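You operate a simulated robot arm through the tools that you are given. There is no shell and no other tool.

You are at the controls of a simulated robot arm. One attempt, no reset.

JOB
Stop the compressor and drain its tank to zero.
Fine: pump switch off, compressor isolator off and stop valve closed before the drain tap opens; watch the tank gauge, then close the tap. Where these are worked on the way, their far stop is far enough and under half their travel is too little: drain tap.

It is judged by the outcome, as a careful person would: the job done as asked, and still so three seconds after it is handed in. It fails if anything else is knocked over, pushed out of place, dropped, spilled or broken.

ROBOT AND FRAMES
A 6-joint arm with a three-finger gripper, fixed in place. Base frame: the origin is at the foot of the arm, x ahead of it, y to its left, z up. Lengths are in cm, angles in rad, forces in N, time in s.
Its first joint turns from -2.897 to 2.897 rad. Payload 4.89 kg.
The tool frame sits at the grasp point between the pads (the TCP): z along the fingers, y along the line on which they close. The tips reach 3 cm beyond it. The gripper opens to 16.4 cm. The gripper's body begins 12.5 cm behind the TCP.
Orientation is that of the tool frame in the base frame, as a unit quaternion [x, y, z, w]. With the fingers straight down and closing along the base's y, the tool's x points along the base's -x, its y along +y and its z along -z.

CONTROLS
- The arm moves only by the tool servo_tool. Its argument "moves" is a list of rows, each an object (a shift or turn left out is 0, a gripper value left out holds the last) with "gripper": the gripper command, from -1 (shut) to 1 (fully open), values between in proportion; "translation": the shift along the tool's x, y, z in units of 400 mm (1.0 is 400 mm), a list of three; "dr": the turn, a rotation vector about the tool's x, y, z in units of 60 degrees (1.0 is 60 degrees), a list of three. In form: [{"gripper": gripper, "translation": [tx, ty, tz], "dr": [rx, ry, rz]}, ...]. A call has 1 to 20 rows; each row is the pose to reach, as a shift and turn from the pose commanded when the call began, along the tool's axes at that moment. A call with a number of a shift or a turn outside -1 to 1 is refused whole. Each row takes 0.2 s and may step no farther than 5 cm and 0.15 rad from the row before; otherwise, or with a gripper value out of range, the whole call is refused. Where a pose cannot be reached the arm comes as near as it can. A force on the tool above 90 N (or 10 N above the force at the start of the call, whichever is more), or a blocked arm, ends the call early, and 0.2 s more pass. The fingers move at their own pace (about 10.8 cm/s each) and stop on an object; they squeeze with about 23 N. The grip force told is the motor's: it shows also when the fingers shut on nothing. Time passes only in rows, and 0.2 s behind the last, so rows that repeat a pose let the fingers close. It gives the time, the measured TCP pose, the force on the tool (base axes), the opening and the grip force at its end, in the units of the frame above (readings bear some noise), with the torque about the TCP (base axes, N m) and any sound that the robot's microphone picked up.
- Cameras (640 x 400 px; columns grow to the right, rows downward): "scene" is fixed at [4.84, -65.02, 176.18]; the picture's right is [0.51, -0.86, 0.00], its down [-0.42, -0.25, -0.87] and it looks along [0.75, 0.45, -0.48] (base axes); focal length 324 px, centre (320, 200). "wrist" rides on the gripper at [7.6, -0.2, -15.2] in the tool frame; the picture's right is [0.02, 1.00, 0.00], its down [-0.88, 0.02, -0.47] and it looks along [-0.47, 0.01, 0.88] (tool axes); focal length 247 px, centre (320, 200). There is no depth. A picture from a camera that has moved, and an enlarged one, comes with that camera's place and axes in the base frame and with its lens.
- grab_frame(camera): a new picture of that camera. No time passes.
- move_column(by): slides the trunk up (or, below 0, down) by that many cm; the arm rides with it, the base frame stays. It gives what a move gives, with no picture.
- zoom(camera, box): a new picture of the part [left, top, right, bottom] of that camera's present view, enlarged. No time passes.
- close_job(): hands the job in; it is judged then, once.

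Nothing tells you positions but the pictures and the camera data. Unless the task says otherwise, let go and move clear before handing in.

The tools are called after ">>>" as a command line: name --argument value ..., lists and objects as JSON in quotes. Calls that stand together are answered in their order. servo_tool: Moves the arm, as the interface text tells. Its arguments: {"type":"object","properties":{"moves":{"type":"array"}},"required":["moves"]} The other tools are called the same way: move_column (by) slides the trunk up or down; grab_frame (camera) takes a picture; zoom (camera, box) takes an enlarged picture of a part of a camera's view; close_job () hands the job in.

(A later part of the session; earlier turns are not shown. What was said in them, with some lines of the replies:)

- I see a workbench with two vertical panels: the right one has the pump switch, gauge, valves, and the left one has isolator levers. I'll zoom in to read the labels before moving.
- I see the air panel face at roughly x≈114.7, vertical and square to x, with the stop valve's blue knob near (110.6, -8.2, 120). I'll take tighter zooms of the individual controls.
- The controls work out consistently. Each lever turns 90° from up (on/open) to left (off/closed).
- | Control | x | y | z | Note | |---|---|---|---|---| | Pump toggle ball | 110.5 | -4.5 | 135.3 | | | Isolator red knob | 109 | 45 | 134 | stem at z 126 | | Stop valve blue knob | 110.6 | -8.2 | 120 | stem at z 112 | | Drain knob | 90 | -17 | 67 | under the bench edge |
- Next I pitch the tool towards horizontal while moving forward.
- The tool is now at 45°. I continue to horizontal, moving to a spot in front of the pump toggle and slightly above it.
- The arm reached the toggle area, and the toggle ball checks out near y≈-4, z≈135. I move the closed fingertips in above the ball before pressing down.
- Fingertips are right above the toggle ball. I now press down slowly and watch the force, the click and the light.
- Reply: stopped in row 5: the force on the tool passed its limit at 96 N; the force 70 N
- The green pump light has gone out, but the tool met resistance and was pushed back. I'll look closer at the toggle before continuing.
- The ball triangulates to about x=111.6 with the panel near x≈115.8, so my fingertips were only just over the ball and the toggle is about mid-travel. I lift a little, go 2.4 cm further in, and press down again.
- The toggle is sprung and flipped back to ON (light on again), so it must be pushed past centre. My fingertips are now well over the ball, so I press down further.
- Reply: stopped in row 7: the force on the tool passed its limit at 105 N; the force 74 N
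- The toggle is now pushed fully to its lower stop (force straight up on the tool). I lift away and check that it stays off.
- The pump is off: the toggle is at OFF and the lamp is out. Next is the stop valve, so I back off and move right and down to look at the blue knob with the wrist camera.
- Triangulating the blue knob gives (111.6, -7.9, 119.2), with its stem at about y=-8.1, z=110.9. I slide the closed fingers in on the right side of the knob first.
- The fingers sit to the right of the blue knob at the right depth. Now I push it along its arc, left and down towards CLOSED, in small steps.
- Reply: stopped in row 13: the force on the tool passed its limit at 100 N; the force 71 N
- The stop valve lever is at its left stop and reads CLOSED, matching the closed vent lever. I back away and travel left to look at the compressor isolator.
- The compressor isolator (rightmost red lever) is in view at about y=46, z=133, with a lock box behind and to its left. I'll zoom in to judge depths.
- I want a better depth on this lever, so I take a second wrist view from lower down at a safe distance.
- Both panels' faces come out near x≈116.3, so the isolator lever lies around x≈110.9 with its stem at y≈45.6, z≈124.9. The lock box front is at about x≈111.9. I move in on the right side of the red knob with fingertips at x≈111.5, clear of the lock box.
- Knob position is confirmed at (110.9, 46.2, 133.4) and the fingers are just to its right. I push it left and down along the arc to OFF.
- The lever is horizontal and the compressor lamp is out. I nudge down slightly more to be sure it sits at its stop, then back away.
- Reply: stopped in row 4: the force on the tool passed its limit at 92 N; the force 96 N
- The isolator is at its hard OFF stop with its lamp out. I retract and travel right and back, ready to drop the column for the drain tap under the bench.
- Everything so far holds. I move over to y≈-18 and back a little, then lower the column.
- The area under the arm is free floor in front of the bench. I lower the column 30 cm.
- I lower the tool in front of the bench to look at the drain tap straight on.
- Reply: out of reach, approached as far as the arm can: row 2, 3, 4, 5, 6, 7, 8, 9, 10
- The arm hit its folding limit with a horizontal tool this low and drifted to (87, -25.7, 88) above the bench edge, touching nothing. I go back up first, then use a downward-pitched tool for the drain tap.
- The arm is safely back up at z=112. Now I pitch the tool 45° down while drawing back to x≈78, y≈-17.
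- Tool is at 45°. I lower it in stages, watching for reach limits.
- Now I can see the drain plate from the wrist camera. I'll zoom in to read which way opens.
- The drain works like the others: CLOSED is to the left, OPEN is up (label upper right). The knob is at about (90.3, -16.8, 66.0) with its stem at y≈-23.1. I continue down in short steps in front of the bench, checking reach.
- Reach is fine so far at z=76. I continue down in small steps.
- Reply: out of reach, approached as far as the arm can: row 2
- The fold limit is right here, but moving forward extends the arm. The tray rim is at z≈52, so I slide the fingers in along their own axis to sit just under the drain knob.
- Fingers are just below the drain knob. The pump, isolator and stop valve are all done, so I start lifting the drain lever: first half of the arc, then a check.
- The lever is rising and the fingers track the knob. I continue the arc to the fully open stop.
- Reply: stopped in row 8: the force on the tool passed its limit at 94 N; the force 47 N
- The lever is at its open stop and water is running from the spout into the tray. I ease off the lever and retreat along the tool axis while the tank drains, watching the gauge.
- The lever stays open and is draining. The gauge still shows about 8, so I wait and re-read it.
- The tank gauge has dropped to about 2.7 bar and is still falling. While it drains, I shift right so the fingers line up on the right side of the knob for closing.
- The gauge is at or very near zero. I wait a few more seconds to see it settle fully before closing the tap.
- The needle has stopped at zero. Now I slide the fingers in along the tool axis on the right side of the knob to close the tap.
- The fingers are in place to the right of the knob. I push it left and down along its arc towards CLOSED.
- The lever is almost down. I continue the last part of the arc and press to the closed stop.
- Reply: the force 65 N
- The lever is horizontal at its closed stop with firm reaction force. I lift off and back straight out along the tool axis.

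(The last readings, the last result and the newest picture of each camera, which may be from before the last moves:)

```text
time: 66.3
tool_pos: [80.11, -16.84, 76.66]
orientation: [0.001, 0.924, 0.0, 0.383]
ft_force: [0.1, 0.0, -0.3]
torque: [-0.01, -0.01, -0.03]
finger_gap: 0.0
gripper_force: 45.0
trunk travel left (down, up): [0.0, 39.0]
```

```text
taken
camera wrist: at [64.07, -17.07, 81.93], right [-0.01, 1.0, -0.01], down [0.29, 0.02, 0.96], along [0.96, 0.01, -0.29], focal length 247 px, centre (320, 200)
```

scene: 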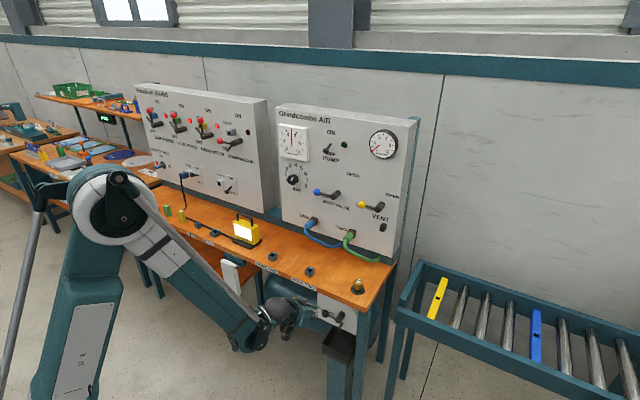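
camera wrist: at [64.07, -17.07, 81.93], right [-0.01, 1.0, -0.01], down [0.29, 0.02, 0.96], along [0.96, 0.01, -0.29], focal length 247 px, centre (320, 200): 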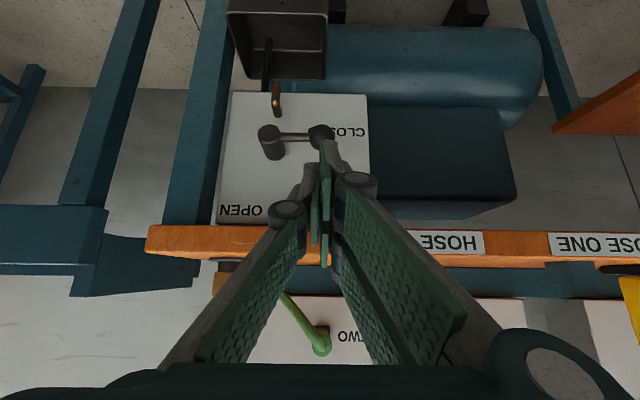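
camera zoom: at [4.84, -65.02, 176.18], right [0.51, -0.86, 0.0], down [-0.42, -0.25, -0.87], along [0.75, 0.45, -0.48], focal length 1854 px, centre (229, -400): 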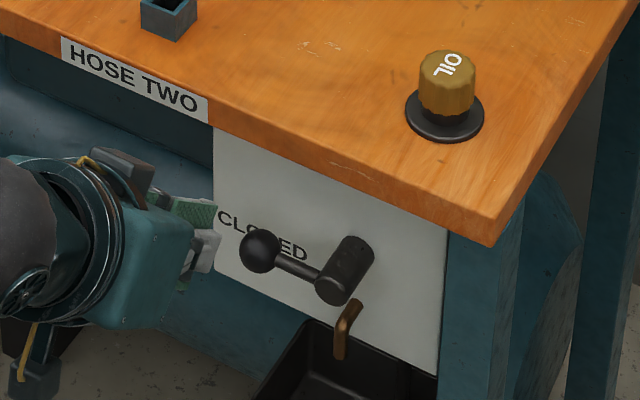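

The tap looks closed again. I'll verify with the same zoom as before, and check every other control and the gauge.

>>> zoom --camera "scene" --box '[280, 280, 376, 340]'

>>> zoom --camera "scene" --box '[270, 100, 430, 200]'

>>> zoom --camera "scene" --box '[270, 160, 430, 260]'

>>> zoom --camera "scene" --box '[130, 80, 290, 180]'

>>> zoom --camera "scene" --box '[366, 125, 406, 165]'

```text
6.67 times, centred on (328, 310) of scene
camera zoom: at [4.84, -65.02, 176.18], right [0.51, -0.86, 0.0], down [-0.42, -0.25, -0.87], along [0.75, 0.45, -0.48], focal length 2163 px, centre (267, -533)
```

zoom: 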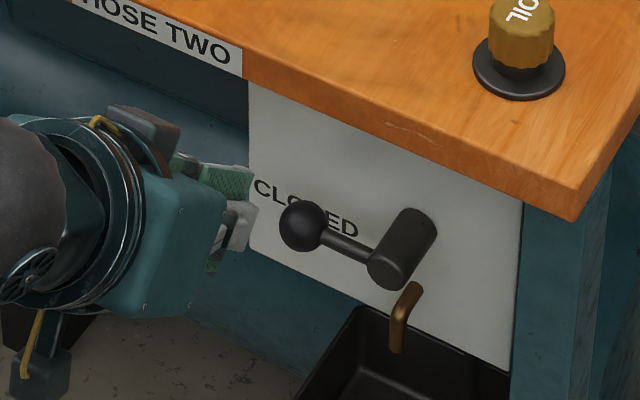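

```text
4.00 times, centred on (350, 150) of scene
camera zoom: at [4.84, -65.02, 176.18], right [0.51, -0.86, 0.0], down [-0.42, -0.25, -0.87], along [0.75, 0.45, -0.48], focal length 1298 px, centre (200, 400)
```

zoom: 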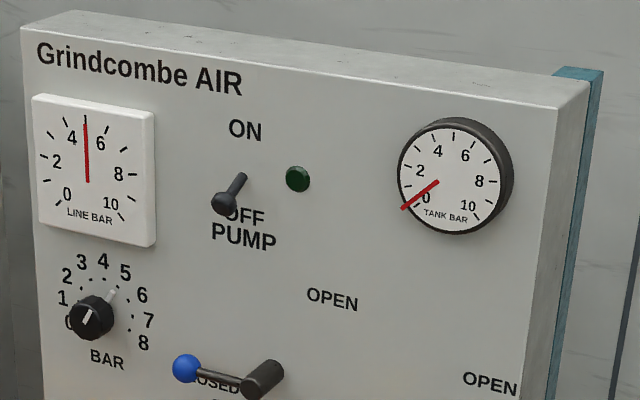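

```text
4.00 times, centred on (350, 210) of scene
camera zoom: at [4.84, -65.02, 176.18], right [0.51, -0.86, 0.0], down [-0.42, -0.25, -0.87], along [0.75, 0.45, -0.48], focal length 1298 px, centre (200, 160)
```

zoom: 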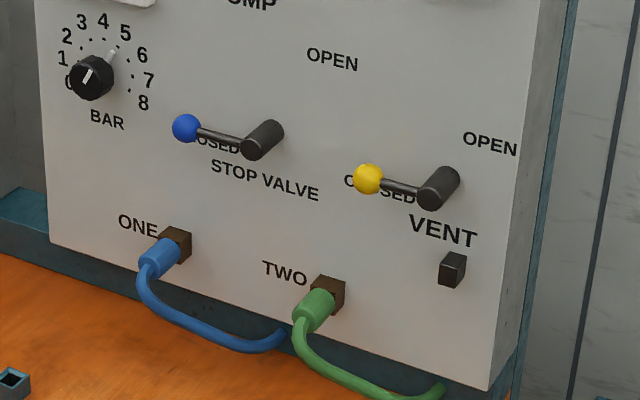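

```text
4.00 times, centred on (210, 130) of scene
camera zoom: at [4.84, -65.02, 176.18], right [0.51, -0.86, 0.0], down [-0.42, -0.25, -0.87], along [0.75, 0.45, -0.48], focal length 1298 px, centre (760, 480)
```

zoom: 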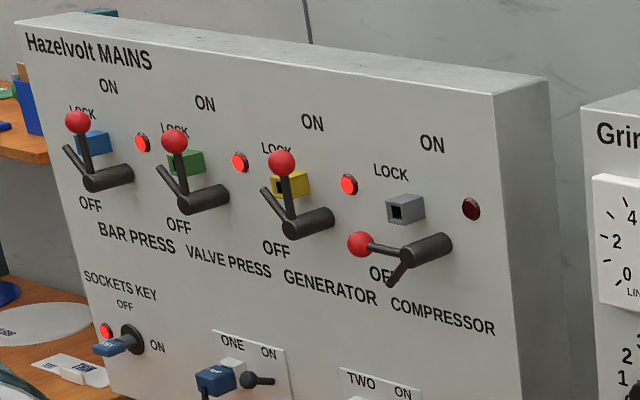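

```text
10.00 times, centred on (386, 145) of scene
camera zoom: at [4.84, -65.02, 176.18], right [0.51, -0.86, 0.0], down [-0.42, -0.25, -0.87], along [0.75, 0.45, -0.48], focal length 3245 px, centre (-340, 750)
```

zoom: 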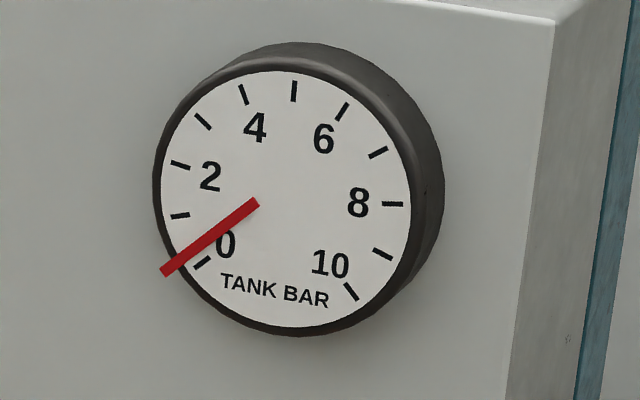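

All is as wanted: the tap is back at its original CLOSED position, the tank reads zero, the pump and isolator are off, and the stop valve is closed. I move the arm clear upwards before handing in.

>>> servo_tool --moves '[{"translation": [-0.07, 0, -0.07]}, {"translation": [-0.14, 0, -0.14]}, {"translation": [-0.21, 0, -0.21]}, {"translation": [-0.28, 0, -0.28]}, {"translation": [-0.35, 0, -0.35]}, {"translation": [-0.42, 0, -0.42]}, {"translation": [-0.42, 0, -0.42]}]'

>>> grab_frame --camera "scene"

>>> zoom --camera "scene" --box '[280, 280, 376, 340]'

```text
time: 67.9
tool_pos: [79.93, -16.86, 100.19]
orientation: [0.001, 0.924, 0.001, 0.382]
ft_force: [0.1, -0.5, -0.2]
torque: [0.02, 0.02, 0.01]
finger_gap: 0.01
gripper_force: 44.9
trunk travel left (down, up): [0.0, 39.0]
```

```text
taken
```

scene: 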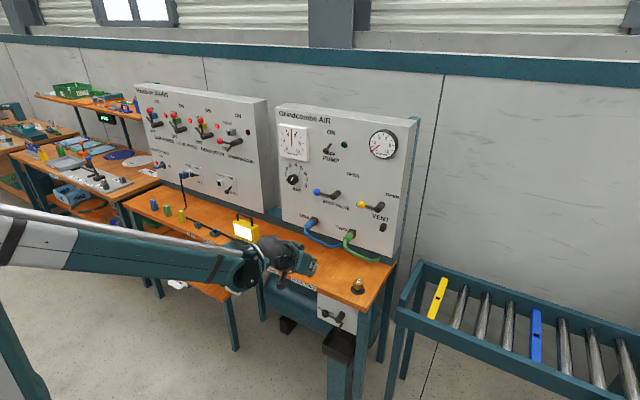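

```text
6.67 times, centred on (328, 310) of scene
camera zoom: at [4.84, -65.02, 176.18], right [0.51, -0.86, 0.0], down [-0.42, -0.25, -0.87], along [0.75, 0.45, -0.48], focal length 2163 px, centre (267, -533)
```

zoom: 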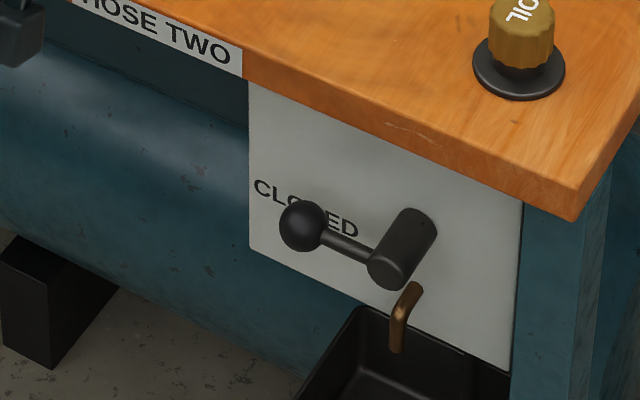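

The arm is clear, every control is in its final position, the tank gauge is at zero and nothing else has been disturbed. I hand the job in.

>>> close_job

```text
The job is handed in.
```

The compressor is stopped and its tank is drained: the tank gauge reads zero and the drain tap is closed again.

- **Pump switch:** off, with its green lamp out. My first push only reached mid-travel and it sprang back to ON; the second push took it fully to OFF, and it stayed there.
- **Compressor isolator:** at its OFF stop, with its lamp out.
- **Stop valve:** at its CLOSED stop. The line gauge still reads about 5 bar, as I drained only the tank.
- **Drain tap:** opened to its far stop only after the three above were done. The tank fell from 8 bar to zero, and I waited about four seconds more with the needle still before closing the tap.

While lowering the arm to the drain tap it hit a reach limit and drifted over the bench edge near the oil cap. It touched nothing there, and I finished the job with the tool pitched downward instead. The arm is clear of the bench, and I saw nothing else moved or disturbed.
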